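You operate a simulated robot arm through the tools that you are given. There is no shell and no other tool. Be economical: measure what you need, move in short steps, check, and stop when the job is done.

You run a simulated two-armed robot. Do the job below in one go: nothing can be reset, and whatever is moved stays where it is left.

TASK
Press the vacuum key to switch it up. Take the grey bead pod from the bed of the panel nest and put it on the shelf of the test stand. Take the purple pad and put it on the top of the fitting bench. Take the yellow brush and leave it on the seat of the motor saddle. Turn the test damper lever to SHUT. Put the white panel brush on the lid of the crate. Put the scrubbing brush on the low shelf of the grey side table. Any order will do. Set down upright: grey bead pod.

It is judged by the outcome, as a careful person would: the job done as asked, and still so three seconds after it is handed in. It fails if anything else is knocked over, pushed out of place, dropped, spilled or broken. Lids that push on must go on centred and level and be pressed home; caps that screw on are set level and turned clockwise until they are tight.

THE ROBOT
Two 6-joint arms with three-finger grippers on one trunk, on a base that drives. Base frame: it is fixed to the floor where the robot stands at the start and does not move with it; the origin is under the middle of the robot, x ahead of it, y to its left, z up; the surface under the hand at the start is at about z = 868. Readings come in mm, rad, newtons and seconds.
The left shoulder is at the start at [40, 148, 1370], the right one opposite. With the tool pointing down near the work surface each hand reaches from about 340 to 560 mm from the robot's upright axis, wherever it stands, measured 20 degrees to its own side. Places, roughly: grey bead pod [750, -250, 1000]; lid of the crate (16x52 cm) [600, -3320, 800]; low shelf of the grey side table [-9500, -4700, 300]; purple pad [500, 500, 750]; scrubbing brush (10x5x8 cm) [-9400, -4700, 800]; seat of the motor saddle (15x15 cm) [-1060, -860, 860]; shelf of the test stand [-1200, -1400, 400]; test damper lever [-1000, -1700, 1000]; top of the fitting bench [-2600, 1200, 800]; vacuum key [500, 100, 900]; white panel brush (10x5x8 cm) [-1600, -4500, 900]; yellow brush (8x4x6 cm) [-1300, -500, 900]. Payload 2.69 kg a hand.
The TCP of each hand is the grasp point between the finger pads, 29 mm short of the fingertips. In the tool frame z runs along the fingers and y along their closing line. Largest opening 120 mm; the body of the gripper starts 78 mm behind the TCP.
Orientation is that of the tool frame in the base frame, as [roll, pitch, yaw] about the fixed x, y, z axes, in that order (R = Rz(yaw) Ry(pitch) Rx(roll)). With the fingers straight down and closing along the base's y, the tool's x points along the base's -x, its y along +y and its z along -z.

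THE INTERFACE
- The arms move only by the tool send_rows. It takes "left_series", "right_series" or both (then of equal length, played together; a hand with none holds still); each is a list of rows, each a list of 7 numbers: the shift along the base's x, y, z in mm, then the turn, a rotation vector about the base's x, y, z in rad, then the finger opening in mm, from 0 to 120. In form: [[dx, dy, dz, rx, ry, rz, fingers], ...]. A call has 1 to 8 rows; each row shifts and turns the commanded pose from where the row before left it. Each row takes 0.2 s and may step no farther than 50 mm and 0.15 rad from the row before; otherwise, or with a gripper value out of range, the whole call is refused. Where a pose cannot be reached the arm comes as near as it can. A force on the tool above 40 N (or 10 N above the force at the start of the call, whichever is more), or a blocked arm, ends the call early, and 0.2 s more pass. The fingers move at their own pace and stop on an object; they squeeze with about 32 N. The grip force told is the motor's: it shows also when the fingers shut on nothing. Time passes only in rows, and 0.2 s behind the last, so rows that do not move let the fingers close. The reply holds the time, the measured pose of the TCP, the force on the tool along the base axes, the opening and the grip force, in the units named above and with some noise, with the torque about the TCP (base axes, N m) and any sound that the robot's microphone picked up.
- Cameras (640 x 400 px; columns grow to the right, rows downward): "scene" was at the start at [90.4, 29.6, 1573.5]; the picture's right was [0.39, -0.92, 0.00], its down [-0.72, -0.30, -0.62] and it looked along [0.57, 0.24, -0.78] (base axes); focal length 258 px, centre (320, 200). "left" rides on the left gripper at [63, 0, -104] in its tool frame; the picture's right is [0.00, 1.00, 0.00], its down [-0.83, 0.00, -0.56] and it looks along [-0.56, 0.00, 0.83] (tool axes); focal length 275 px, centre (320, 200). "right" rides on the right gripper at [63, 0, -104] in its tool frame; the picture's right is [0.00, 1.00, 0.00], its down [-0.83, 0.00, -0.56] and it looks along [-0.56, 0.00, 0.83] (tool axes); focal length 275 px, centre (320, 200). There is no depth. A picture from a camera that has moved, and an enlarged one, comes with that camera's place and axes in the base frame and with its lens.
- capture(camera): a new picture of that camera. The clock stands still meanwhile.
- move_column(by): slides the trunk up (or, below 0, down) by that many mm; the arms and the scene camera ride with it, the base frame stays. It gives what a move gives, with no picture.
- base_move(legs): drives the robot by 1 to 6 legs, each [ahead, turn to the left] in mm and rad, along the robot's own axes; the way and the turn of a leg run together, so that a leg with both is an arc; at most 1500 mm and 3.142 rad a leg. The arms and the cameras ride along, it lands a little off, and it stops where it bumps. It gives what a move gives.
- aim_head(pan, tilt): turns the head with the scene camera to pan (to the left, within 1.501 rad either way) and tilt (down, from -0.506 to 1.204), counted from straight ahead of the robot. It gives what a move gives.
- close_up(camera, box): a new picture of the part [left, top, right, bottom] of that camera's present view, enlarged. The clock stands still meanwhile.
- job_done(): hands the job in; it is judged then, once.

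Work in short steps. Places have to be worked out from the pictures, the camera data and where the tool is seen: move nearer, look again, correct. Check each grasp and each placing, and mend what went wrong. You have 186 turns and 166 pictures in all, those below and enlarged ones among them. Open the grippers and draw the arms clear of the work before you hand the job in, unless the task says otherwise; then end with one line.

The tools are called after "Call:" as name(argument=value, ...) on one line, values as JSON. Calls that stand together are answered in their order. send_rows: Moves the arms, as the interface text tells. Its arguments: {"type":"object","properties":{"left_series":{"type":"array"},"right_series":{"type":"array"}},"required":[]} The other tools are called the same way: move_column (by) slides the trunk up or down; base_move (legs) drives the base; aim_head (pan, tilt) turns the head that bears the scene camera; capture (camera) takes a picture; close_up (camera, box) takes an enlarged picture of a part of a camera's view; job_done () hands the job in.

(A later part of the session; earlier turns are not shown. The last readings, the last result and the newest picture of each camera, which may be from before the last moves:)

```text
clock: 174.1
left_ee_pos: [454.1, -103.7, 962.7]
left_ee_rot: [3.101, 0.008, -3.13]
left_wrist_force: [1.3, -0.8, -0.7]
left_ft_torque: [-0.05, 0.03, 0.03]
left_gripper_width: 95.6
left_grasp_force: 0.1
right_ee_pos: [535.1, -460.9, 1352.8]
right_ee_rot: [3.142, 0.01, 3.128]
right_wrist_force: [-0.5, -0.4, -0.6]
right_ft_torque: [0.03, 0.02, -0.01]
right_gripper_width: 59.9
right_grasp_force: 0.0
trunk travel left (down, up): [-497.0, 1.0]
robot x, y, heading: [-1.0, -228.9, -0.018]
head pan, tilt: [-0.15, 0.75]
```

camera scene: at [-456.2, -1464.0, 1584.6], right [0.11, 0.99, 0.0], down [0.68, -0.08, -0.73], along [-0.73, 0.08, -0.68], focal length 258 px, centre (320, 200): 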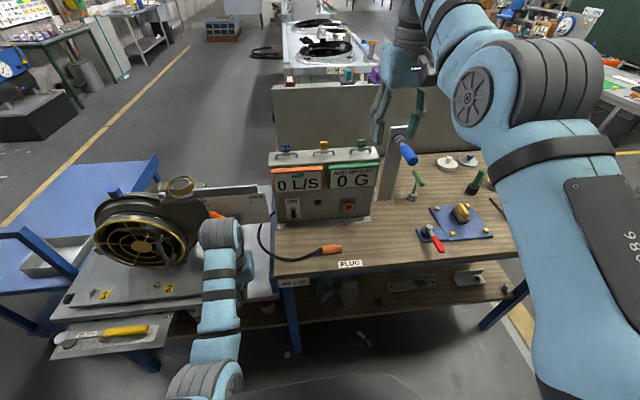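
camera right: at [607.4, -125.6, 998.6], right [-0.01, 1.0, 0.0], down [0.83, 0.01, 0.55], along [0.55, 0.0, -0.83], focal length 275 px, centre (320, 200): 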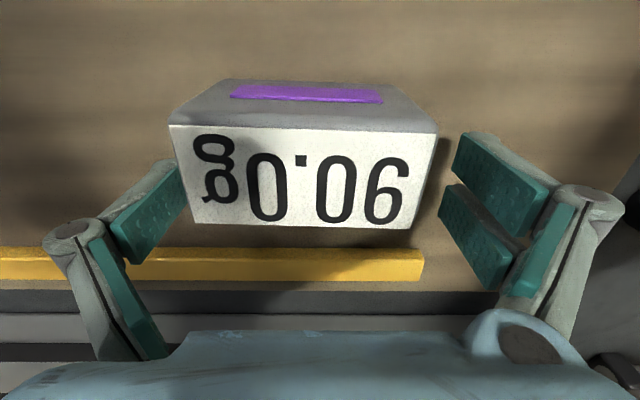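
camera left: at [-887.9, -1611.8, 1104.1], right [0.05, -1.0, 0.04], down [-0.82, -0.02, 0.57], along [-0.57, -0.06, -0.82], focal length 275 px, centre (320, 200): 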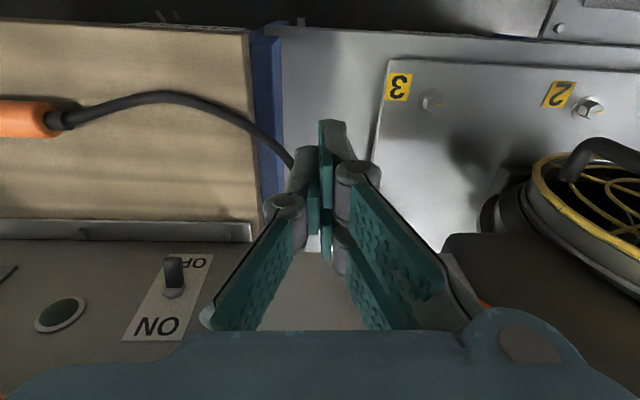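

I level the tool and raise slightly, then drive 165 mm ahead to bring the pod within reach.

Call:
send_rows(left_series=[[15, 0, 20, -0.041, 0.008, 0, 120], [0, -10, 5, 0, 0, 0, 120]])

Call:
base_move(legs=[[165, 0]])

Call:
capture(camera="left")

```text
clock: 174.7
left_ee_pos: [469.6, -113.1, 990.3]
left_ee_rot: [3.141, 0.001, -3.129]
left_wrist_force: [-0.1, 0.0, -0.7]
left_ft_torque: [0.03, 0.0, -0.01]
left_gripper_width: 120.2
left_grasp_force: 0.0
right_ee_pos: [534.7, -461.4, 1351.8]
right_ee_rot: [-3.141, 0.011, 3.127]
right_wrist_force: [-0.2, 0.4, 0.5]
right_ft_torque: [0.04, -0.01, -0.02]
right_gripper_width: 59.9
right_grasp_force: 0.0
trunk travel left (down, up): [-497.0, 1.0]
robot x, y, heading: [1.9, -230.7, -0.012]
head pan, tilt: [-0.15, 0.75]
```

```text
clock: 176.1
left_ee_pos: [632.3, -115.6, 991.4]
left_ee_rot: [-3.141, 0.005, -3.129]
left_wrist_force: [-0.6, 0.8, -0.3]
left_ft_torque: [0.0, -0.04, -0.02]
left_gripper_width: 119.8
left_grasp_force: 0.0
right_ee_pos: [695.4, -463.3, 1354.9]
right_ee_rot: [3.141, 0.016, 3.126]
right_wrist_force: [-0.8, 0.4, -0.1]
right_ft_torque: [-0.01, -0.02, 0.01]
right_gripper_width: 60.1
right_grasp_force: 0.0
trunk travel left (down, up): [-497.0, 1.0]
robot x, y, heading: [168.6, -230.3, -0.016]
head pan, tilt: [-0.15, 0.75]
```

```text
90 pictures are left
camera left: at [567.1, -115.6, 1096.7], right [-0.01, 1.0, 0.0], down [0.83, 0.01, 0.56], along [0.56, 0.0, -0.83], focal length 275 px, centre (320, 200)
```

left: 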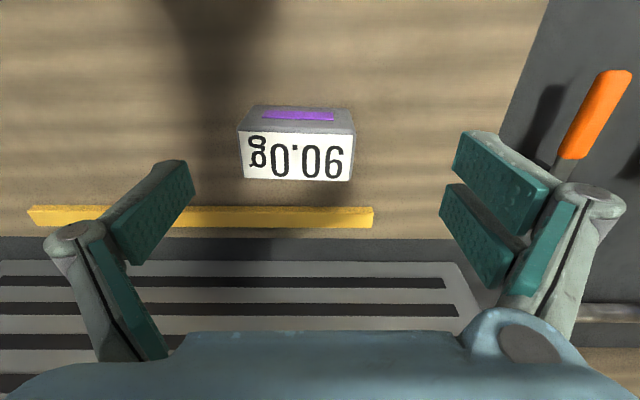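

Pod top reads about (651, -132). I move over it and lower to z 945.

Call:
send_rows(left_series=[[10, -9, -20, 0, 0, 0, 120], [9, -8, -25, 0, 0, 0, 120], [0, 0, 0, 0, 0, 0, 120]])

Call:
capture(camera="left")

```text
clock: 176.9
left_ee_pos: [653.9, -131.9, 946.0]
left_ee_rot: [-3.141, 0.001, -3.129]
left_wrist_force: [1.1, -0.3, 0.4]
left_ft_torque: [0.02, -0.01, -0.01]
left_gripper_width: 120.1
left_grasp_force: 0.0
right_ee_pos: [699.3, -463.1, 1351.6]
right_ee_rot: [3.141, 0.011, 3.127]
right_wrist_force: [0.2, 0.9, -0.8]
right_ft_torque: [-0.03, -0.04, -0.02]
right_gripper_width: 59.9
right_grasp_force: 0.2
trunk travel left (down, up): [-497.0, 1.0]
robot x, y, heading: [170.8, -230.5, -0.015]
head pan, tilt: [-0.15, 0.75]
```

```text
89 pictures are left
camera left: at [590.0, -132.6, 1050.5], right [-0.01, 1.0, 0.0], down [0.83, 0.01, 0.56], along [0.56, 0.0, -0.83], focal length 275 px, centre (320, 200)
```

left: 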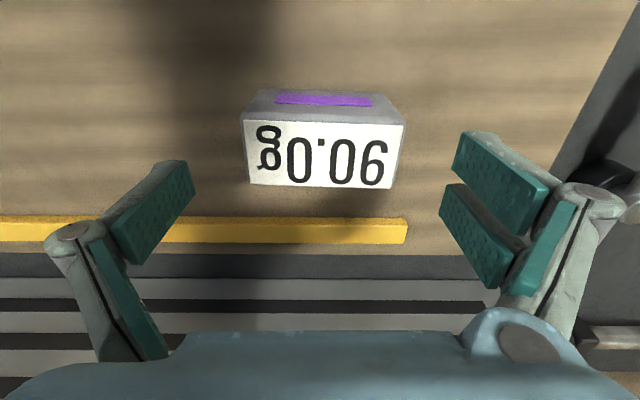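

The pod: top ≈928, base ≈870, centre (647, -131), about 73 mm wide. I lower to z 906 and close.

Call:
send_rows(left_series=[[-7, 1, -20, 0, 0, 0, 120], [0, 0, -12, 0, 0, 0, 120], [0, 0, -8, 0, 0, 0, 120], [0, 0, 0, 0, 0, 0, 50], [0, 0, 0, 0, 0, 0, 50], [0, 0, 0, 0, 0, 0, 50]])

Call:
capture(camera="left")

```text
clock: 178.3
left_ee_pos: [647.2, -132.1, 905.0]
left_ee_rot: [-3.141, 0.0, -3.131]
left_wrist_force: [-0.3, 0.0, -0.3]
left_ft_torque: [0.13, 0.0, -0.05]
left_gripper_width: 80.4
left_grasp_force: 31.9
right_ee_pos: [701.0, -462.8, 1352.4]
right_ee_rot: [3.14, 0.01, 3.123]
right_wrist_force: [0.3, -0.1, -0.3]
right_ft_torque: [0.0, -0.01, -0.02]
right_gripper_width: 60.1
right_grasp_force: 0.1
trunk travel left (down, up): [-497.0, 1.0]
robot x, y, heading: [167.3, -231.6, -0.016]
head pan, tilt: [-0.15, 0.75]
```

```text
88 pictures are left
camera left: at [583.2, -131.4, 1010.1], right [-0.01, 1.0, 0.0], down [0.83, 0.01, 0.56], along [0.56, 0.0, -0.83], focal length 275 px, centre (320, 200)
```

left: 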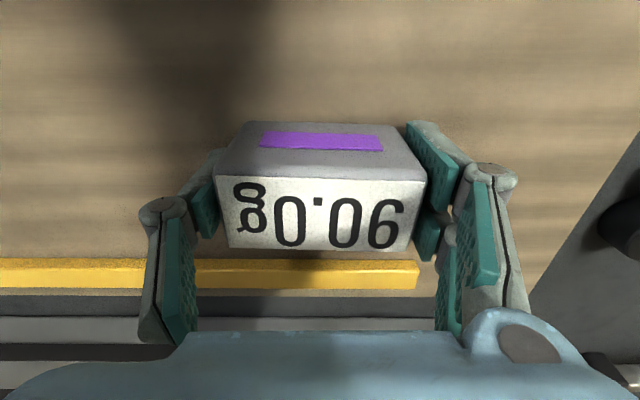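

Gripped at 80.4 mm. I lift and check.

Call:
send_rows(left_series=[[0, 0, 20, 0, 0, 0, 50], [0, 0, 35, 0, 0, 0, 50], [0, 0, 30, 0, 0, 0, 50]])

Call:
capture(camera="left")

```text
clock: 179.1
left_ee_pos: [647.2, -131.0, 991.2]
left_ee_rot: [-3.142, -0.001, -3.13]
left_wrist_force: [-0.3, 0.0, -1.9]
left_ft_torque: [-0.02, -0.02, 0.01]
left_gripper_width: 80.6
left_grasp_force: 31.5
right_ee_pos: [701.3, -463.2, 1352.0]
right_ee_rot: [-3.14, 0.012, 3.128]
right_wrist_force: [0.9, -0.1, -0.5]
right_ft_torque: [-0.02, 0.03, -0.02]
right_gripper_width: 60.3
right_grasp_force: 0.0
trunk travel left (down, up): [-497.0, 1.0]
robot x, y, heading: [172.3, -229.7, -0.015]
head pan, tilt: [-0.15, 0.75]
```

```text
87 pictures are left
camera left: at [582.7, -131.6, 1095.8], right [-0.01, 1.0, 0.0], down [0.83, 0.01, 0.56], along [0.56, 0.0, -0.83], focal length 275 px, centre (320, 200)
```

left: 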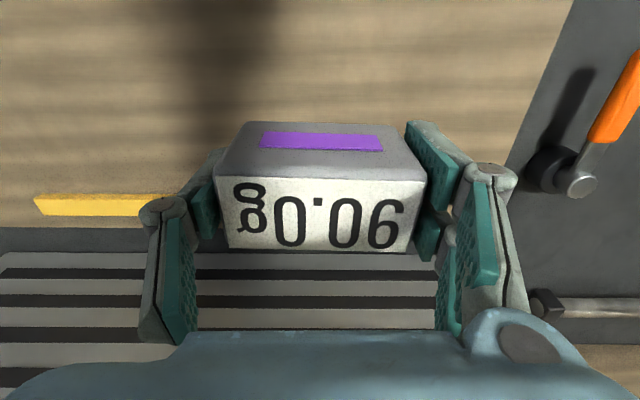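

The pod is held upright. I drive to about (-350, -1150) facing the test stand and look at the shelf.

Call:
base_move(legs=[[-300, 0], [0, -1.789], [950, 0], [0, -1.337]])

Call:
aim_head(pan=0.2, tilt=0.9)

Call:
move_column(by=-300)

Call:
capture(camera="scene")

Call:
capture(camera="left")

```text
clock: 193.3
left_ee_pos: [-838.0, -1248.7, 989.7]
left_ee_rot: [-3.141, 0.001, 0.012]
left_wrist_force: [-0.2, -0.1, -2.2]
left_ft_torque: [-0.01, -0.01, -0.01]
left_gripper_width: 79.3
left_grasp_force: 31.8
right_ee_pos: [-891.9, -918.4, 1352.0]
right_ee_rot: [-3.14, 0.011, -0.015]
right_wrist_force: [-0.6, -0.2, -0.4]
right_ft_torque: [0.01, 0.03, -0.03]
right_gripper_width: 60.1
right_grasp_force: 0.1
trunk travel left (down, up): [-497.0, 1.0]
robot x, y, heading: [-356.5, -1148.1, 3.127]
head pan, tilt: [-0.15, 0.75]
```

```text
clock: 194.2
left_ee_pos: [-837.9, -1250.3, 991.0]
left_ee_rot: [-3.14, 0.0, 0.013]
left_wrist_force: [0.4, -1.0, -1.0]
left_ft_torque: [-0.01, -0.02, -0.01]
left_gripper_width: 79.8
left_grasp_force: 31.6
right_ee_pos: [-890.9, -917.4, 1353.6]
right_ee_rot: [3.141, 0.01, -0.014]
right_wrist_force: [-1.1, 0.0, 0.0]
right_ft_torque: [-0.01, -0.01, -0.02]
right_gripper_width: 60.1
right_grasp_force: 0.1
trunk travel left (down, up): [-497.0, 1.0]
robot x, y, heading: [-354.6, -1147.9, 3.132]
head pan, tilt: [0.201, 0.901]
```

```text
clock: 197.2
left_ee_pos: [-837.4, -1248.4, 690.5]
left_ee_rot: [-3.141, 0.0, 0.012]
left_wrist_force: [-0.4, -0.2, -1.9]
left_ft_torque: [0.0, -0.01, 0.0]
left_gripper_width: 79.4
left_grasp_force: 31.8
right_ee_pos: [-890.6, -917.6, 1053.2]
right_ee_rot: [3.141, 0.009, -0.014]
right_wrist_force: [-0.4, -0.7, 0.3]
right_ft_torque: [0.0, 0.02, -0.01]
right_gripper_width: 59.9
right_grasp_force: 0.0
trunk travel left (down, up): [-197.0, 301.0]
robot x, y, heading: [-361.7, -1150.3, 3.13]
head pan, tilt: [0.201, 0.901]
```

```text
86 pictures are left
camera scene: at [-453.1, -1162.4, 1273.9], right [-0.19, 0.98, 0.0], down [0.77, 0.15, -0.62], along [-0.61, -0.12, -0.78], focal length 258 px, centre (320, 200)
```

scene: 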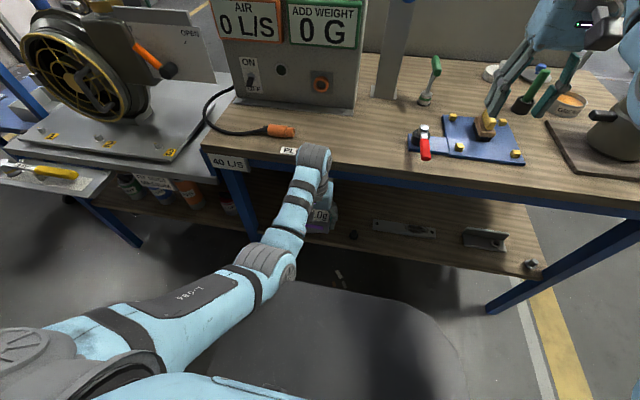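

```text
85 pictures are left
camera left: at [-776.2, -1248.0, 796.5], right [0.01, -1.0, 0.0], down [-0.83, -0.01, 0.56], along [-0.56, 0.0, -0.83], focal length 275 px, centre (320, 200)
```

left: 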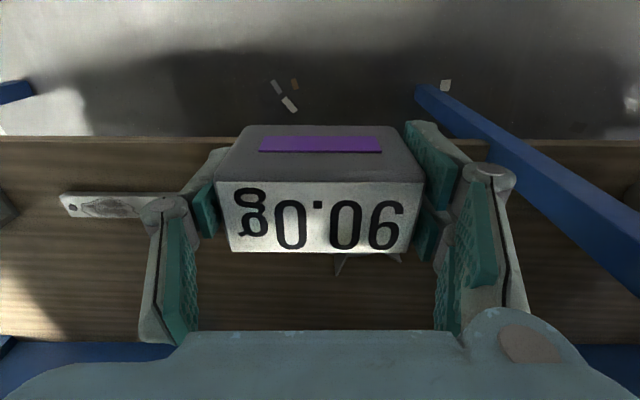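

Right hand must not come down on the table when the trunk lowers, so I swing the right arm out to the robot's right first. The free shelf spot is about (-995, -1130), between the bracket and the fan disc.

Call:
send_rows(right_series=[[10, 45, 0, 0, 0, -0.09, 60], [14, 43.5, 0, 0, 0, -0.09, 60], [18, 42, 0, 0, 0, -0.09, 60], [22, 40, 0, 0, 0, -0.09, 60], [25.5, 38, 0, 0, 0, -0.09, 60], [29, 36, 0, 0, 0, -0.09, 60], [32, 33, 0, 0, 0, -0.09, 60], [35, 30, 0, 0, 0, -0.09, 60]])

Call:
send_rows(right_series=[[38, 26, 0, 0, 0, -0.09, 60], [40, 23, 0, 0, 0, -0.09, 60], [42, 19, 0, 0, 0, -0.09, 60], [43, 15, 0, 0, 0, -0.09, 60]])

```text
clock: 199.0
left_ee_pos: [-837.3, -1249.3, 691.7]
left_ee_rot: [3.141, 0.001, 0.012]
left_wrist_force: [1.5, 0.4, -2.2]
left_ft_torque: [-0.05, 0.02, -0.03]
left_gripper_width: 79.8
left_grasp_force: 32.6
right_ee_pos: [-740.2, -589.8, 1071.2]
right_ee_rot: [3.139, 0.009, -0.736]
right_wrist_force: [1.4, 0.0, -0.3]
right_ft_torque: [-0.02, 0.03, -0.01]
right_gripper_width: 60.2
right_grasp_force: 0.0
right hand out of reach, approached as far as the arm can: row 1, 2, 3, 4, 5, 6, 7, 8
trunk travel left (down, up): [-197.0, 301.0]
robot x, y, heading: [-362.7, -1147.5, 3.127]
head pan, tilt: [0.201, 0.901]
```

```text
clock: 200.0
left_ee_pos: [-837.3, -1248.4, 692.8]
left_ee_rot: [3.139, 0.003, 0.012]
left_wrist_force: [1.3, -0.3, -1.7]
left_ft_torque: [0.02, 0.01, -0.01]
left_gripper_width: 79.8
left_grasp_force: 32.2
right_ee_pos: [-597.0, -493.9, 1077.4]
right_ee_rot: [3.141, 0.018, -1.079]
right_wrist_force: [0.4, 0.4, 0.5]
right_ft_torque: [-0.03, 0.02, -0.01]
right_gripper_width: 60.4
right_grasp_force: 0.0
right hand out of reach, approached as far as the arm can: row 1, 2, 3, 4
trunk travel left (down, up): [-197.0, 301.0]
robot x, y, heading: [-360.1, -1149.5, 3.127]
head pan, tilt: [0.201, 0.901]
```

The right arm is out of the way. I back off 70 mm for clearance from the table edge and lower the trunk the rest.

Call:
base_move(legs=[[-70, 0]])

Call:
move_column(by=-195)

Call:
capture(camera="left")

Call:
capture(camera="scene")

```text
clock: 201.0
left_ee_pos: [-769.6, -1249.2, 691.6]
left_ee_rot: [3.141, -0.001, 0.01]
left_wrist_force: [0.5, 0.8, -2.3]
left_ft_torque: [0.01, 0.01, -0.02]
left_gripper_width: 79.6
left_grasp_force: 32.0
right_ee_pos: [-529.9, -495.1, 1077.8]
right_ee_rot: [-3.141, 0.019, -1.079]
right_wrist_force: [-0.5, 0.5, -0.6]
right_ft_torque: [-0.01, 0.03, 0.02]
right_gripper_width: 59.7
right_grasp_force: 0.1
trunk travel left (down, up): [-197.0, 301.0]
robot x, y, heading: [-288.6, -1146.6, 3.129]
head pan, tilt: [0.201, 0.901]
```

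```text
clock: 203.1
left_ee_pos: [-768.5, -1249.2, 496.8]
left_ee_rot: [3.141, -0.002, 0.013]
left_wrist_force: [-0.2, -0.3, -1.6]
left_ft_torque: [-0.02, -0.05, 0.02]
left_gripper_width: 79.4
left_grasp_force: 32.1
right_ee_pos: [-528.4, -493.8, 883.9]
right_ee_rot: [3.14, 0.019, -1.079]
right_wrist_force: [-0.3, -0.2, 0.0]
right_ft_torque: [0.01, 0.0, 0.0]
right_gripper_width: 59.8
right_grasp_force: 0.0
trunk travel left (down, up): [-2.0, 496.0]
robot x, y, heading: [-291.8, -1149.8, 3.127]
head pan, tilt: [0.201, 0.901]
```

```text
84 pictures are left
camera left: at [-706.5, -1248.8, 601.9], right [0.01, -1.0, 0.0], down [-0.83, -0.01, 0.56], along [-0.56, 0.0, -0.83], focal length 275 px, centre (320, 200)
```

left: 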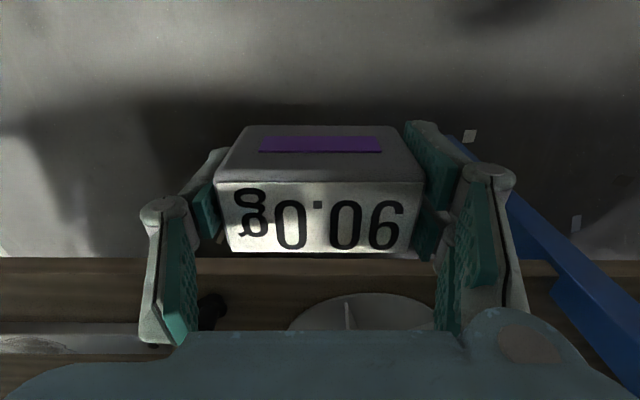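

```text
83 pictures are left
camera scene: at [-383.3, -1163.2, 1079.1], right [-0.19, 0.98, 0.0], down [0.77, 0.15, -0.62], along [-0.61, -0.12, -0.78], focal length 258 px, centre (320, 200)
```

scene: 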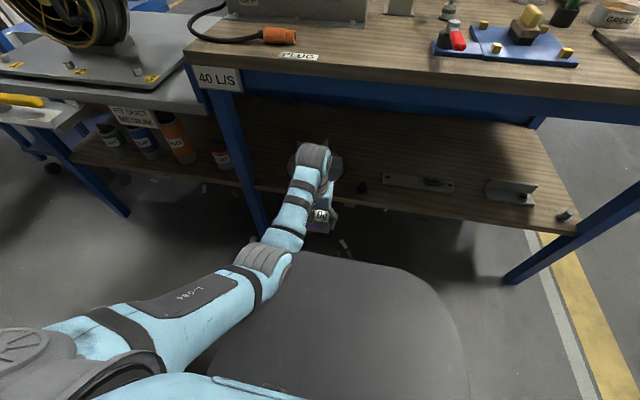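

The shelf edge is at x ≈ -937, z ≈ 385; a small knob lies near (-1012, -1120), so I choose (-988, -990) instead. I lower the hand 40 mm, turn right 0.377 and drive 200 mm in under the apron, then look.

Call:
send_rows(left_series=[[0, 0, -20, 0, 0, 0, 50], [0, 0, -20, 0, 0, 0, 50]])

Call:
base_move(legs=[[0, -0.377], [200, 0]])

Call:
capture(camera="left")

Call:
capture(camera="scene")

```text
clock: 203.7
left_ee_pos: [-768.1, -1249.6, 456.3]
left_ee_rot: [-3.141, 0.0, 0.013]
left_wrist_force: [0.0, -0.5, -2.5]
left_ft_torque: [0.0, -0.02, 0.0]
left_gripper_width: 79.7
left_grasp_force: 32.2
right_ee_pos: [-528.7, -494.8, 884.0]
right_ee_rot: [3.14, 0.02, -1.079]
right_wrist_force: [-0.1, 0.1, 0.2]
right_ft_torque: [0.0, 0.0, 0.0]
right_gripper_width: 59.9
right_grasp_force: 0.0
trunk travel left (down, up): [-2.0, 496.0]
robot x, y, heading: [-288.9, -1148.2, 3.127]
head pan, tilt: [0.201, 0.901]
```

```text
clock: 206.4
left_ee_pos: [-954.6, -989.1, 454.4]
left_ee_rot: [-3.14, -0.001, -0.368]
left_wrist_force: [-0.1, -0.4, -2.6]
left_ft_torque: [-0.01, 0.02, 0.0]
left_gripper_width: 79.4
left_grasp_force: 31.9
right_ee_pos: [-453.6, -377.0, 883.5]
right_ee_rot: [-3.14, 0.019, -1.458]
right_wrist_force: [-1.1, -0.3, 0.5]
right_ft_torque: [-0.01, -0.02, -0.04]
right_gripper_width: 60.1
right_grasp_force: 0.1
trunk travel left (down, up): [-2.0, 496.0]
robot x, y, heading: [-473.9, -1073.5, 2.75]
head pan, tilt: [0.201, 0.901]
```

```text
82 pictures are left
camera left: at [-897.3, -1010.8, 560.9], right [-0.36, -0.93, 0.0], down [-0.77, 0.3, 0.56], along [-0.52, 0.2, -0.83], focal length 275 px, centre (320, 200)
```

left: 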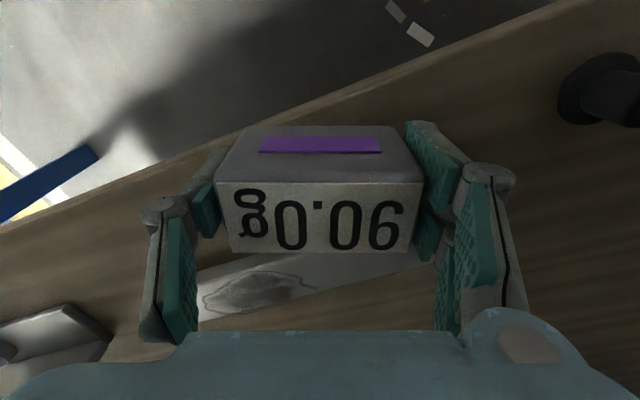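

```text
81 pictures are left
camera scene: at [-566.2, -1050.8, 1079.0], right [0.19, 0.98, 0.0], down [0.77, -0.15, -0.62], along [-0.61, 0.12, -0.78], focal length 258 px, centre (320, 200)
```

scene: 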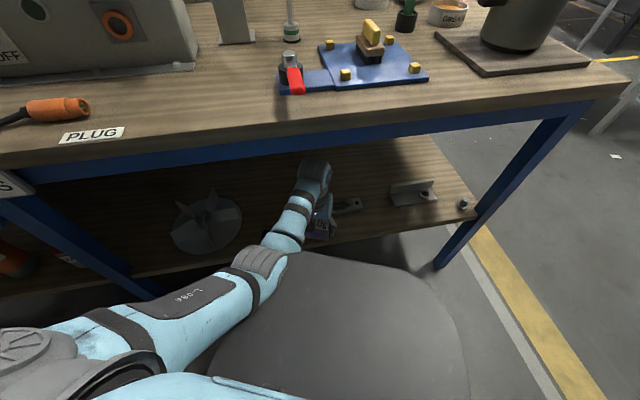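

The spot ahead is clear; the pod needs about 35 mm more. I drive that, align the tool with the shelf, and lower to near the shelf.

Call:
base_move(legs=[[38, 0]])

Call:
send_rows(left_series=[[-2, -5, 0, 0, 0, 0.12, 50], [-2, -5, 0, 0, 0, 0.12, 50], [0, 0, 0, 0, 0, 0.12, 50], [0, 0, -8, 0, 0, 0, 50], [0, 0, -5, 0, 0, 0, 50]])

Call:
capture(camera="left")

```text
clock: 207.3
left_ee_pos: [-989.5, -973.8, 456.0]
left_ee_rot: [3.141, 0.002, -0.369]
left_wrist_force: [0.2, 0.5, -2.7]
left_ft_torque: [-0.03, -0.05, -0.01]
left_gripper_width: 79.8
left_grasp_force: 31.1
right_ee_pos: [-488.9, -362.9, 883.1]
right_ee_rot: [-3.141, 0.02, -1.458]
right_wrist_force: [0.3, -0.1, -0.2]
right_ft_torque: [-0.02, -0.06, 0.0]
right_gripper_width: 60.1
right_grasp_force: 0.1
trunk travel left (down, up): [-2.0, 496.0]
robot x, y, heading: [-506.5, -1061.0, 2.751]
head pan, tilt: [0.201, 0.901]
```

```text
clock: 208.5
left_ee_pos: [-994.1, -984.3, 443.8]
left_ee_rot: [-3.141, 0.0, -0.008]
left_wrist_force: [0.9, 0.8, -2.6]
left_ft_torque: [0.0, 0.03, -0.03]
left_gripper_width: 79.7
left_grasp_force: 32.3
right_ee_pos: [-487.3, -362.3, 883.5]
right_ee_rot: [3.139, 0.02, -1.459]
right_wrist_force: [-0.1, -0.5, -0.9]
right_ft_torque: [0.01, 0.01, 0.02]
right_gripper_width: 59.8
right_grasp_force: 0.1
trunk travel left (down, up): [-2.0, 496.0]
robot x, y, heading: [-507.6, -1058.3, 2.75]
head pan, tilt: [0.201, 0.901]
```

```text
80 pictures are left
camera left: at [-931.8, -984.1, 548.4], right [-0.01, -1.0, 0.0], down [-0.83, 0.01, 0.56], along [-0.56, 0.01, -0.83], focal length 275 px, centre (320, 200)
```

left: 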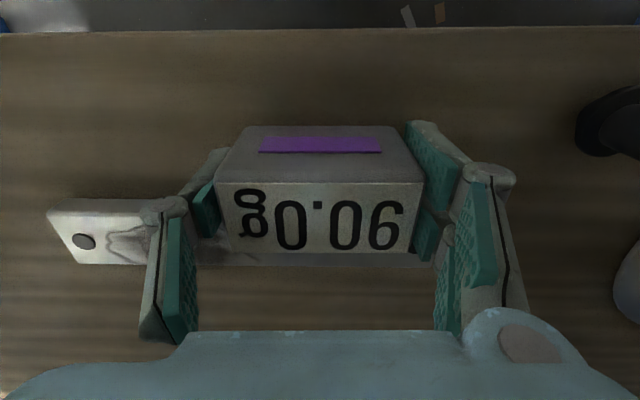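

A metal strip lies just behind, so I shift 10 mm toward the shelf edge and lower in small steps to contact.

Call:
send_rows(left_series=[[10, 0, -4, 0, 0, 0, 50], [0, 0, -4, 0, 0, 0, 50], [0, 0, -3, 0, 0, 0, 50], [0, 0, -3, 0, 0, 0, 50]])

```text
clock: 209.5
left_ee_pos: [-983.5, -983.6, 430.8]
left_ee_rot: [3.142, 0.007, -0.006]
left_wrist_force: [-1.4, 1.5, 23.1]
left_ft_torque: [-0.13, -0.14, 0.0]
left_gripper_width: 80.1
left_grasp_force: 31.9
right_ee_pos: [-485.2, -362.9, 883.8]
right_ee_rot: [3.138, 0.021, -1.459]
right_wrist_force: [-0.4, 0.2, 0.4]
right_ft_torque: [-0.03, -0.01, -0.01]
right_gripper_width: 60.1
right_grasp_force: 0.1
trunk travel left (down, up): [-2.0, 496.0]
robot x, y, heading: [-505.2, -1056.0, 2.75]
head pan, tilt: [0.201, 0.901]
```

Contact at 430.8 with 23 N. I ease 2 mm, release, and rise straight a little to check.

Call:
send_rows(left_series=[[0, 0, 1.5, 0, 0, 0, 50], [0, 0, 0, 0, 0, 0, 105], [0, 0, 0, 0, 0, 0, 105], [0, 0, 20, 0, 0, 0, 105], [0, 0, 20, 0, 0, 0, 105]])

Call:
capture(camera="left")

```text
clock: 210.7
left_ee_pos: [-982.2, -983.8, 470.3]
left_ee_rot: [3.14, 0.002, -0.008]
left_wrist_force: [-0.5, 0.2, 0.0]
left_ft_torque: [0.04, 0.01, 0.03]
left_gripper_width: 105.0
left_grasp_force: 0.1
right_ee_pos: [-488.0, -362.0, 883.1]
right_ee_rot: [3.14, 0.02, -1.46]
right_wrist_force: [0.3, -1.1, 1.0]
right_ft_torque: [-0.03, -0.03, 0.01]
right_gripper_width: 60.1
right_grasp_force: 0.0
trunk travel left (down, up): [-2.0, 496.0]
robot x, y, heading: [-506.4, -1060.4, 2.751]
head pan, tilt: [0.201, 0.901]
```

```text
79 pictures are left
camera left: at [-920.8, -984.0, 575.5], right [-0.01, -1.0, 0.0], down [-0.83, 0.01, 0.56], along [-0.56, 0.01, -0.83], focal length 275 px, centre (320, 200)
```

left: 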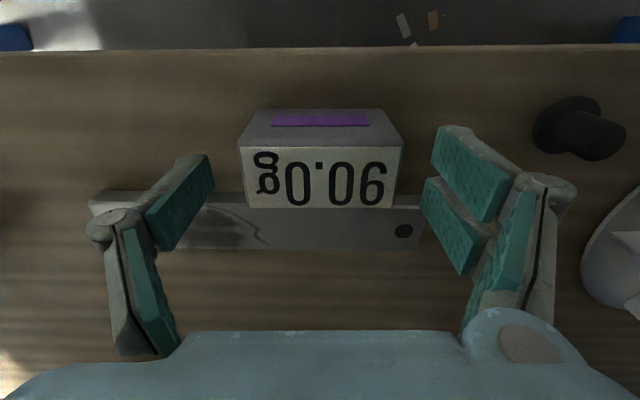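

The pod stands upright on the shelf, clear of the strip. I pull the hand straight out in +x, then back the base away.

Call:
send_rows(left_series=[[0, 0, 8, 0, 0, 0, 110], [20, 0, 0, 0, 0, 0, 110], [25, 0, 0, 0, 0, 0, 110]])

Call:
base_move(legs=[[-330, 0]])

Call:
capture(camera="scene")

```text
clock: 211.7
left_ee_pos: [-984.5, -988.1, 516.5]
left_ee_rot: [-3.136, 0.107, 0.011]
left_wrist_force: [-0.7, -0.6, 0.0]
left_ft_torque: [-0.04, -0.02, 0.02]
left_gripper_width: 110.0
left_grasp_force: 0.1
right_ee_pos: [-488.0, -362.3, 884.0]
right_ee_rot: [-3.141, 0.02, -1.457]
right_wrist_force: [-0.7, 0.4, 0.5]
right_ft_torque: [-0.01, 0.03, 0.03]
right_gripper_width: 59.9
right_grasp_force: 0.1
trunk travel left (down, up): [-2.0, 496.0]
robot x, y, heading: [-509.2, -1059.2, 2.752]
head pan, tilt: [0.201, 0.901]
stopped in row 3 (left hand): the arm was blocked; the commanded pose is now the measured one
```

```text
clock: 213.9
left_ee_pos: [-680.1, -1113.7, 517.5]
left_ee_rot: [-3.133, 0.106, 0.014]
left_wrist_force: [0.2, 0.0, 0.6]
left_ft_torque: [-0.01, 0.03, 0.0]
left_gripper_width: 110.1
left_grasp_force: 0.0
right_ee_pos: [-186.6, -488.4, 884.0]
right_ee_rot: [3.14, 0.022, -1.454]
right_wrist_force: [0.4, -0.7, 1.0]
right_ft_torque: [0.0, 0.0, -0.01]
right_gripper_width: 60.0
right_grasp_force: 0.1
trunk travel left (down, up): [-2.0, 496.0]
robot x, y, heading: [-207.0, -1184.9, 2.747]
head pan, tilt: [0.201, 0.901]
```

```text
78 pictures are left
camera scene: at [-296.4, -1162.4, 1079.2], right [0.19, 0.98, 0.0], down [0.77, -0.15, -0.62], along [-0.61, 0.12, -0.78], focal length 258 px, centre (320, 200)
```

scene: 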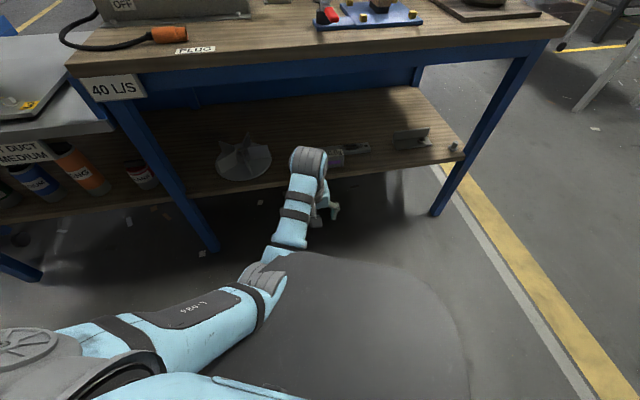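

The arm was blocked by its own body while pulling in, but the base backed out cleanly. I check the pod and the shelf.

Call:
close_up(camera="scene", box=[200, 110, 480, 240])

```text
2.29 times, centred on (340, 175) of scene
camera zoom: at [-296.4, -1162.4, 1079.2], right [0.19, 0.98, 0.0], down [0.77, -0.15, -0.62], along [-0.61, 0.12, -0.78], focal length 590 px, centre (274, 257)
```

zoom: 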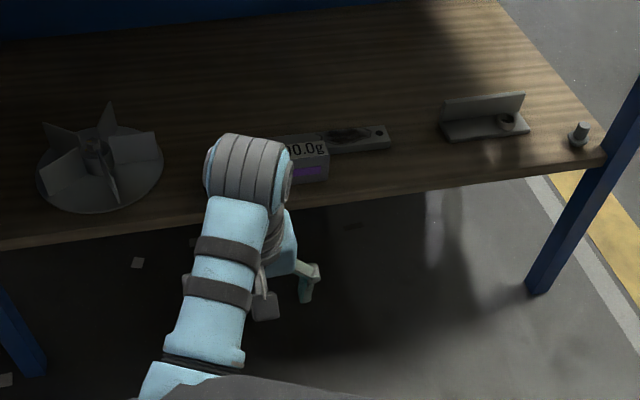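

The pod stands upright. I raise the column, relevel the left tool, and turn toward the south to look for the white panel brush around (-1600, -4500).

Call:
move_column(by=400)

Call:
move_column(by=96)

Call:
send_rows(left_series=[[-10, 0, -25, -0.005, -0.055, 0, 100], [-10, 0, -20, -0.004, -0.051, 0, 100]])

Call:
base_move(legs=[[0, 1.87]])

Call:
aim_head(pan=-0.2, tilt=0.25)

Call:
capture(camera="scene")

```text
clock: 217.7
left_ee_pos: [-680.4, -1114.3, 916.0]
left_ee_rot: [-3.133, 0.107, 0.015]
left_wrist_force: [-0.3, 0.1, 0.0]
left_ft_torque: [-0.04, 0.01, -0.02]
left_gripper_width: 110.1
left_grasp_force: 0.1
right_ee_pos: [-187.6, -487.4, 1282.3]
right_ee_rot: [3.14, 0.018, -1.456]
right_wrist_force: [0.6, 0.1, 0.2]
right_ft_torque: [0.0, 0.01, 0.0]
right_gripper_width: 60.0
right_grasp_force: 0.1
trunk travel left (down, up): [-402.0, 96.0]
robot x, y, heading: [-206.1, -1183.4, 2.753]
head pan, tilt: [0.201, 0.901]
```

```text
clock: 219.0
left_ee_pos: [-680.5, -1115.2, 1011.5]
left_ee_rot: [-3.134, 0.107, 0.016]
left_wrist_force: [-0.3, -0.4, -1.7]
left_ft_torque: [0.02, -0.01, 0.0]
left_gripper_width: 110.1
left_grasp_force: 0.1
right_ee_pos: [-187.3, -488.0, 1379.2]
right_ee_rot: [3.14, 0.019, -1.455]
right_wrist_force: [0.0, 0.2, -0.2]
right_ft_torque: [-0.04, 0.0, -0.01]
right_gripper_width: 59.9
right_grasp_force: 0.2
trunk travel left (down, up): [-497.0, 0.0]
robot x, y, heading: [-204.3, -1185.6, 2.755]
head pan, tilt: [0.201, 0.901]
```

```text
clock: 219.6
left_ee_pos: [-700.3, -1114.3, 965.1]
left_ee_rot: [3.139, 0.0, 0.014]
left_wrist_force: [-0.8, 0.1, -0.1]
left_ft_torque: [-0.03, 0.0, 0.0]
left_gripper_width: 100.1
left_grasp_force: 0.1
right_ee_pos: [-188.4, -487.9, 1378.0]
right_ee_rot: [3.141, 0.022, -1.453]
right_wrist_force: [0.0, -0.4, 0.0]
right_ft_torque: [0.01, -0.03, -0.01]
right_gripper_width: 60.0
right_grasp_force: 0.0
trunk travel left (down, up): [-497.0, 0.0]
robot x, y, heading: [-198.9, -1185.2, 2.753]
head pan, tilt: [0.201, 0.901]
```

```text
clock: 224.5
left_ee_pos: [-122.3, -1677.7, 966.7]
left_ee_rot: [3.139, 0.0, 1.89]
left_wrist_force: [0.1, -0.7, 0.8]
left_ft_torque: [-0.02, 0.0, -0.03]
left_gripper_width: 100.1
left_grasp_force: 0.0
right_ee_pos: [-875.2, -1376.9, 1377.1]
right_ee_rot: [3.139, 0.019, 0.421]
right_wrist_force: [0.7, 0.1, -0.2]
right_ft_torque: [0.04, 0.01, -0.01]
right_gripper_width: 60.0
right_grasp_force: 0.0
trunk travel left (down, up): [-497.0, 0.0]
robot x, y, heading: [-207.1, -1184.5, -1.655]
head pan, tilt: [0.201, 0.901]
```

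```text
clock: 225.6
left_ee_pos: [-121.2, -1678.1, 965.5]
left_ee_rot: [3.139, -0.001, 1.889]
left_wrist_force: [0.1, -0.4, -0.8]
left_ft_torque: [0.03, -0.02, 0.01]
left_gripper_width: 100.1
left_grasp_force: 0.2
right_ee_pos: [-874.6, -1377.0, 1377.1]
right_ee_rot: [3.14, 0.02, 0.419]
right_wrist_force: [0.6, 0.0, -0.4]
right_ft_torque: [-0.02, 0.0, 0.0]
right_gripper_width: 60.0
right_grasp_force: 0.1
trunk travel left (down, up): [-497.0, 0.0]
robot x, y, heading: [-207.8, -1186.0, -1.658]
head pan, tilt: [-0.201, 0.25]
```

```text
76 pictures are left
camera scene: at [-232.6, -1294.1, 1630.4], right [-0.96, 0.28, 0.0], down [0.07, 0.24, -0.97], along [-0.27, -0.93, -0.25], focal length 258 px, centre (320, 200)
```

scene: 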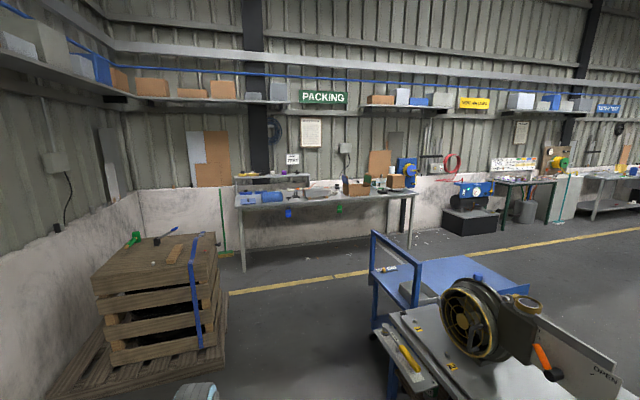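

The packing bench (front edge y ≈ -4150) should hold the brush near px (350,188); the wooden crate is to the left. I drive down the aisle at x ≈ -500, then west to about (-1750, -3500), facing the bench.

Call:
base_move(legs=[[0, -0.045], [1200, 0], [1030, 0], [0, -1.44], [1250, 0], [0, 1.57]])

Call:
aim_head(pan=0.1, tilt=0.55)

Call:
capture(camera="scene")

```text
clock: 250.2
left_ee_pos: [-1598.2, -3891.3, 965.9]
left_ee_rot: [3.14, -0.003, 1.963]
left_wrist_force: [0.8, -0.2, -0.5]
left_ft_torque: [0.01, 0.0, -0.02]
left_gripper_width: 100.0
left_grasp_force: 0.0
right_ee_pos: [-2370.3, -3645.9, 1376.9]
right_ee_rot: [3.14, 0.018, 0.494]
right_wrist_force: [-0.2, -0.1, -0.4]
right_ft_torque: [0.0, -0.01, -0.05]
right_gripper_width: 60.0
right_grasp_force: 0.0
trunk travel left (down, up): [-497.0, 0.0]
robot x, y, heading: [-1717.3, -3406.7, -1.577]
head pan, tilt: [-0.201, 0.25]
```

```text
clock: 251.0
left_ee_pos: [-1598.1, -3890.8, 965.9]
left_ee_rot: [3.138, 0.001, 1.965]
left_wrist_force: [0.8, -0.9, -0.7]
left_ft_torque: [0.02, -0.01, 0.02]
left_gripper_width: 100.4
left_grasp_force: 0.1
right_ee_pos: [-2370.0, -3645.9, 1378.1]
right_ee_rot: [3.139, 0.02, 0.496]
right_wrist_force: [-0.2, -0.1, 0.6]
right_ft_torque: [0.0, -0.03, 0.01]
right_gripper_width: 59.9
right_grasp_force: 0.0
trunk travel left (down, up): [-497.0, 0.0]
robot x, y, heading: [-1718.8, -3406.9, -1.582]
head pan, tilt: [0.099, 0.55]
```

```text
75 pictures are left
camera scene: at [-1708.5, -3514.5, 1602.9], right [-1.0, -0.09, 0.0], down [-0.05, 0.52, -0.85], along [0.07, -0.85, -0.52], focal length 258 px, centre (320, 200)
```

scene: 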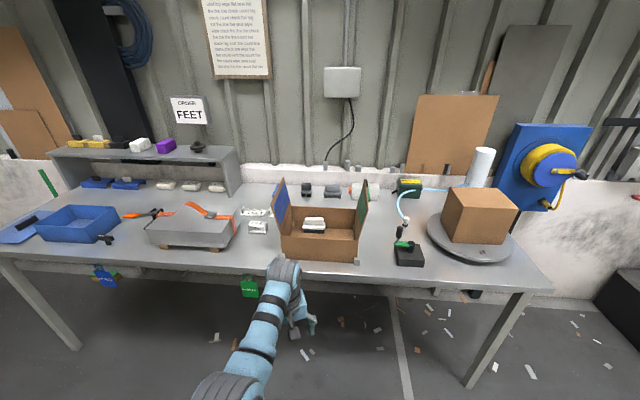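

Something white sits in the open box at about (-1596, -4487). I enlarge it.

Call:
close_up(camera="scene", box=[220, 160, 430, 290])

```text
3.05 times, centred on (325, 225) of scene
camera zoom: at [-1708.5, -3514.5, 1602.9], right [-1.0, -0.09, 0.0], down [-0.05, 0.52, -0.85], along [0.07, -0.85, -0.52], focal length 787 px, centre (305, 124)
```

zoom: 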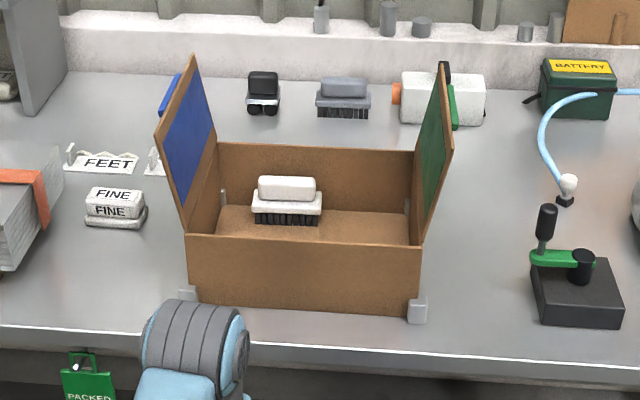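

The white panel brush stands inside the open cardboard box, at about (-1606, -4440), long side along x; walls reach z ≈ 956. I raise the hand, then drive in slowly.

Call:
send_rows(left_series=[[0, -30, 20, 0, 0, 0, 100], [0, -20, 30, 0, 0, 0, 100], [0, 0, 20, 0, 0, -0.12, 100], [0, 0, 0, 0, 0, -0.12, 100]])

Call:
base_move(legs=[[0, -0.052], [440, 0]])

Call:
capture(camera="left")

Call:
capture(camera="scene")

```text
clock: 252.0
left_ee_pos: [-1599.2, -3942.5, 1035.6]
left_ee_rot: [3.138, -0.001, 1.724]
left_wrist_force: [-0.4, -0.6, 0.0]
left_ft_torque: [0.03, -0.02, -0.03]
left_gripper_width: 99.8
left_grasp_force: 0.1
right_ee_pos: [-2371.4, -3646.6, 1377.2]
right_ee_rot: [3.139, 0.02, 0.497]
right_wrist_force: [0.4, 0.2, 0.4]
right_ft_torque: [-0.03, -0.01, 0.01]
right_gripper_width: 59.8
right_grasp_force: 0.0
trunk travel left (down, up): [-497.0, 0.0]
robot x, y, heading: [-1713.4, -3405.7, -1.583]
head pan, tilt: [0.099, 0.55]
```

```text
clock: 255.1
left_ee_pos: [-1654.6, -4384.7, 1037.1]
left_ee_rot: [3.138, 0.004, 1.672]
left_wrist_force: [0.9, -0.4, -0.8]
left_ft_torque: [0.03, -0.01, -0.01]
left_gripper_width: 99.9
left_grasp_force: 0.1
right_ee_pos: [-2408.9, -4046.8, 1377.8]
right_ee_rot: [3.137, 0.02, 0.442]
right_wrist_force: [-0.5, 1.6, 0.7]
right_ft_torque: [-0.02, -0.03, 0.01]
right_gripper_width: 59.8
right_grasp_force: 0.1
trunk travel left (down, up): [-497.0, 0.0]
robot x, y, heading: [-1740.7, -3842.8, -1.633]
head pan, tilt: [0.099, 0.55]
```

```text
73 pictures are left
camera left: at [-1662.5, -4321.1, 1142.1], right [1.0, 0.1, 0.0], down [0.08, -0.83, 0.56], along [0.06, -0.56, -0.83], focal length 275 px, centre (320, 200)
```

left: 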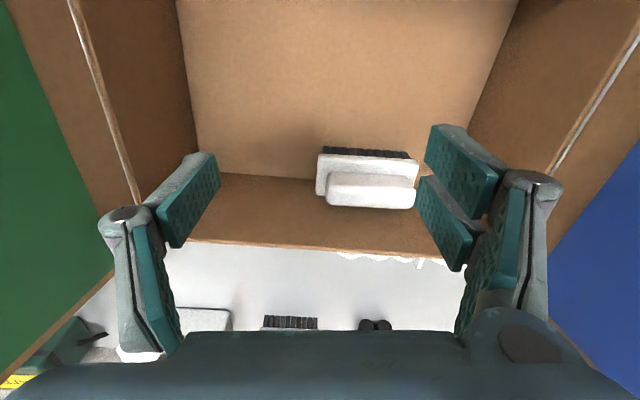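

```text
72 pictures are left
camera scene: at [-1741.8, -3950.7, 1603.1], right [-1.0, -0.04, 0.0], down [-0.02, 0.52, -0.85], along [0.03, -0.85, -0.52], focal length 258 px, centre (320, 200)
```

scene: 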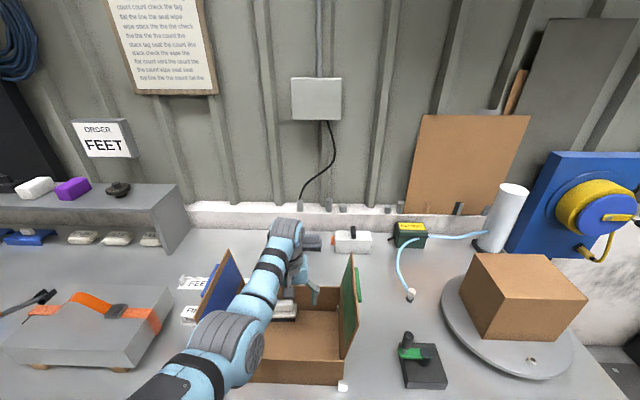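

The brush centre is about (-1604, -4447), aligned with x. I align the tool, shift over, and drive 80 mm closer.

Call:
send_rows(left_series=[[28, 9, 0, 0, 0, -0.07, 120], [28, 9, 0, 0, 0, 0, 120], [0, 0, 0, 0, 0, 0, 120]])

Call:
base_move(legs=[[80, 0]])

Call:
move_column(by=-60)

Call:
capture(camera="left")

```text
clock: 255.9
left_ee_pos: [-1600.3, -4368.4, 1035.9]
left_ee_rot: [3.138, 0.001, 1.6]
left_wrist_force: [-0.2, 0.0, -0.3]
left_ft_torque: [0.02, -0.02, 0.01]
left_gripper_width: 119.9
left_grasp_force: 0.1
right_ee_pos: [-2410.5, -4050.7, 1378.1]
right_ee_rot: [3.139, 0.019, 0.443]
right_wrist_force: [0.0, -0.4, 0.4]
right_ft_torque: [0.0, -0.01, -0.01]
right_gripper_width: 60.2
right_grasp_force: 0.0
trunk travel left (down, up): [-497.0, 0.0]
robot x, y, heading: [-1747.1, -3846.6, -1.638]
head pan, tilt: [0.099, 0.55]
```

```text
clock: 256.9
left_ee_pos: [-1606.3, -4438.1, 1042.0]
left_ee_rot: [3.14, 0.011, 1.6]
left_wrist_force: [-0.4, -0.9, -1.2]
left_ft_torque: [0.05, -0.01, -0.04]
left_gripper_width: 120.3
left_grasp_force: 0.1
right_ee_pos: [-2416.3, -4114.7, 1380.8]
right_ee_rot: [3.128, 0.024, 0.44]
right_wrist_force: [0.0, 0.8, 0.1]
right_ft_torque: [-0.07, 0.05, 0.03]
right_gripper_width: 60.1
right_grasp_force: 0.1
trunk travel left (down, up): [-497.0, 0.0]
robot x, y, heading: [-1747.9, -3923.1, -1.637]
head pan, tilt: [0.099, 0.55]
```

```text
clock: 257.9
left_ee_pos: [-1606.1, -4446.2, 977.9]
left_ee_rot: [3.14, 0.005, 1.601]
left_wrist_force: [0.3, -1.3, 0.2]
left_ft_torque: [0.03, 0.02, 0.04]
left_gripper_width: 120.2
left_grasp_force: 0.1
right_ee_pos: [-2416.3, -4125.8, 1319.3]
right_ee_rot: [3.136, 0.022, 0.441]
right_wrist_force: [-0.3, -0.2, -0.6]
right_ft_torque: [0.0, -0.02, 0.01]
right_gripper_width: 59.9
right_grasp_force: 0.0
trunk travel left (down, up): [-437.0, 60.0]
robot x, y, heading: [-1749.5, -3923.8, -1.635]
head pan, tilt: [0.099, 0.55]
```

```text
71 pictures are left
camera left: at [-1608.8, -4382.5, 1082.9], right [1.0, 0.03, 0.0], down [0.02, -0.83, 0.56], along [0.02, -0.56, -0.83], focal length 275 px, centre (320, 200)
```

left: 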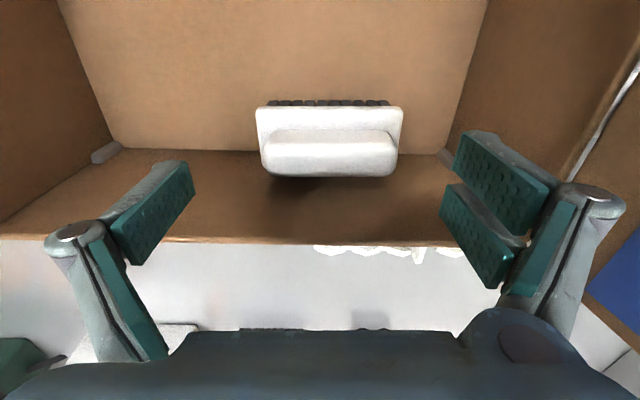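

Handle top triangulates to (-1600, -4455, 918). I centre and lower to z ≈ 897 inside the box, then close.

Call:
send_rows(left_series=[[6, -9, -20, 0, 0, 0, 120], [0, 0, -25, 0, 0, 0, 120], [0, 0, -20, 0, 0, 0, 120], [0, 0, -15, 0, 0, 0, 120], [0, 0, 0, 0, 0, 0, 120]])

Call:
capture(camera="left")

```text
clock: 259.1
left_ee_pos: [-1599.4, -4454.9, 897.3]
left_ee_rot: [3.139, 0.003, 1.602]
left_wrist_force: [0.4, -0.2, -0.2]
left_ft_torque: [0.0, 0.0, 0.0]
left_gripper_width: 120.4
left_grasp_force: 0.0
right_ee_pos: [-2415.9, -4125.0, 1320.1]
right_ee_rot: [3.134, 0.021, 0.439]
right_wrist_force: [0.4, 0.7, -0.5]
right_ft_torque: [0.02, -0.01, -0.02]
right_gripper_width: 59.8
right_grasp_force: 0.1
trunk travel left (down, up): [-437.0, 60.0]
robot x, y, heading: [-1744.7, -3926.3, -1.634]
head pan, tilt: [0.099, 0.55]
```

```text
70 pictures are left
camera left: at [-1602.7, -4391.3, 1003.1], right [1.0, 0.03, 0.0], down [0.02, -0.83, 0.56], along [0.02, -0.56, -0.83], focal length 275 px, centre (320, 200)
```

left: 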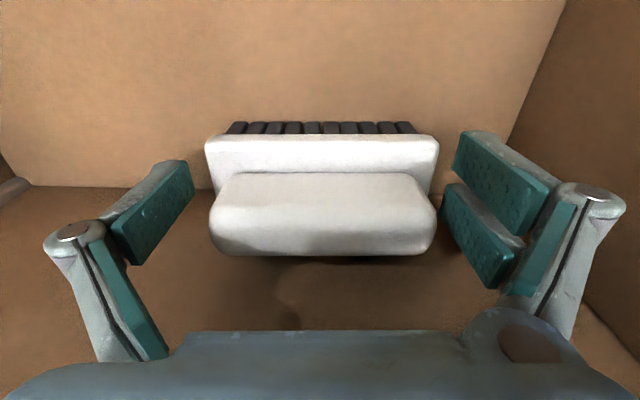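

Well centred between the fingers. I close and check the width.

Call:
send_rows(left_series=[[0, 0, -3, 0, 0, 0, 70], [0, 0, 0, 0, 0, 0, 70], [0, 0, 0, 0, 0, 0, 70], [0, 0, 20, 0, 0, 0, 70], [0, 0, 30, 0, 0, 0, 70], [0, 0, 40, 0, 0, 0, 70], [0, 0, 30, 0, 0, 0, 70]])

Call:
capture(camera="left")

```text
clock: 260.7
left_ee_pos: [-1600.9, -4454.0, 1015.7]
left_ee_rot: [3.137, 0.004, 1.602]
left_wrist_force: [0.0, -0.1, -1.2]
left_ft_torque: [-0.01, 0.0, -0.04]
left_gripper_width: 99.2
left_grasp_force: 32.5
right_ee_pos: [-2416.6, -4125.9, 1320.1]
right_ee_rot: [3.135, 0.021, 0.44]
right_wrist_force: [1.0, -0.5, -0.5]
right_ft_torque: [0.02, 0.01, -0.01]
right_gripper_width: 59.8
right_grasp_force: 0.1
trunk travel left (down, up): [-437.0, 60.0]
robot x, y, heading: [-1751.6, -3925.8, -1.634]
head pan, tilt: [0.099, 0.55]
```

```text
69 pictures are left
camera left: at [-1603.2, -4390.7, 1120.5], right [1.0, 0.02, 0.0], down [0.02, -0.83, 0.56], along [0.02, -0.56, -0.83], focal length 275 px, centre (320, 200)
```

left: 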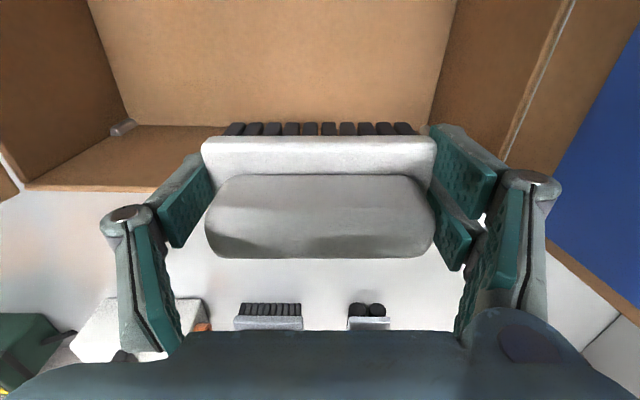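

Held at 99 mm. I raise the column, back out of the box, and drive east toward the crate to look at its lid.

Call:
move_column(by=60)

Call:
base_move(legs=[[-420, 0], [0, 1.634], [1150, 0]])

Call:
aim_head(pan=0.1, tilt=0.5)

Call:
capture(camera="scene")

```text
clock: 261.7
left_ee_pos: [-1600.0, -4455.8, 1074.8]
left_ee_rot: [3.139, 0.004, 1.601]
left_wrist_force: [0.3, -0.6, -1.1]
left_ft_torque: [-0.01, 0.02, 0.0]
left_gripper_width: 99.4
left_grasp_force: 31.8
right_ee_pos: [-2416.1, -4126.4, 1380.7]
right_ee_rot: [3.136, 0.022, 0.44]
right_wrist_force: [-0.4, -0.5, -0.1]
right_ft_torque: [-0.02, 0.0, -0.01]
right_gripper_width: 60.3
right_grasp_force: 0.2
trunk travel left (down, up): [-497.0, 0.0]
robot x, y, heading: [-1748.3, -3921.9, -1.643]
head pan, tilt: [0.099, 0.55]
```

```text
clock: 273.8
left_ee_pos: [-48.6, -3328.7, 1074.3]
left_ee_rot: [3.136, 0.005, -3.052]
left_wrist_force: [-0.8, -0.2, -1.2]
left_ft_torque: [0.0, -0.04, -0.02]
left_gripper_width: 99.2
left_grasp_force: 32.1
right_ee_pos: [-328.8, -4164.3, 1378.7]
right_ee_rot: [3.135, 0.022, 2.069]
right_wrist_force: [0.1, 1.2, -0.1]
right_ft_torque: [0.0, -0.05, -0.01]
right_gripper_width: 60.2
right_grasp_force: 0.1
trunk travel left (down, up): [-497.0, 0.0]
robot x, y, heading: [-565.8, -3512.2, -0.008]
head pan, tilt: [0.099, 0.55]
```

```text
clock: 274.4
left_ee_pos: [-49.0, -3328.9, 1074.3]
left_ee_rot: [3.138, 0.003, -3.053]
left_wrist_force: [-0.1, -0.2, -0.9]
left_ft_torque: [-0.01, -0.01, 0.0]
left_gripper_width: 99.4
left_grasp_force: 32.2
right_ee_pos: [-329.7, -4162.4, 1379.1]
right_ee_rot: [3.134, 0.021, 2.07]
right_wrist_force: [-0.7, 0.5, -1.0]
right_ft_torque: [-0.01, -0.03, 0.01]
right_gripper_width: 60.0
right_grasp_force: 0.1
trunk travel left (down, up): [-497.0, 0.0]
robot x, y, heading: [-571.8, -3508.4, 0.001]
head pan, tilt: [0.099, 0.499]
```

```text
68 pictures are left
camera scene: at [-457.7, -3501.0, 1607.4], right [0.09, -1.0, 0.0], down [-0.48, -0.04, -0.88], along [0.87, 0.08, -0.48], focal length 258 px, centre (320, 200)
```

scene: 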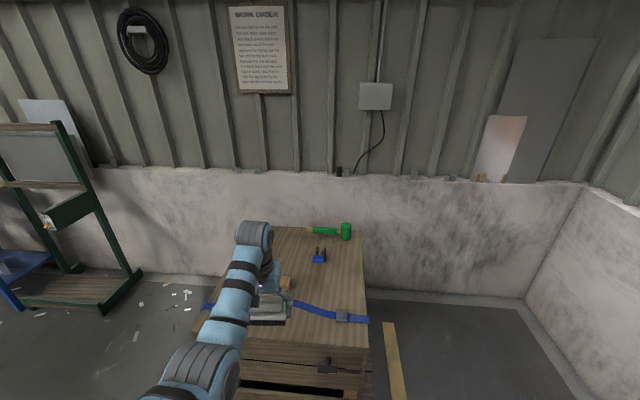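

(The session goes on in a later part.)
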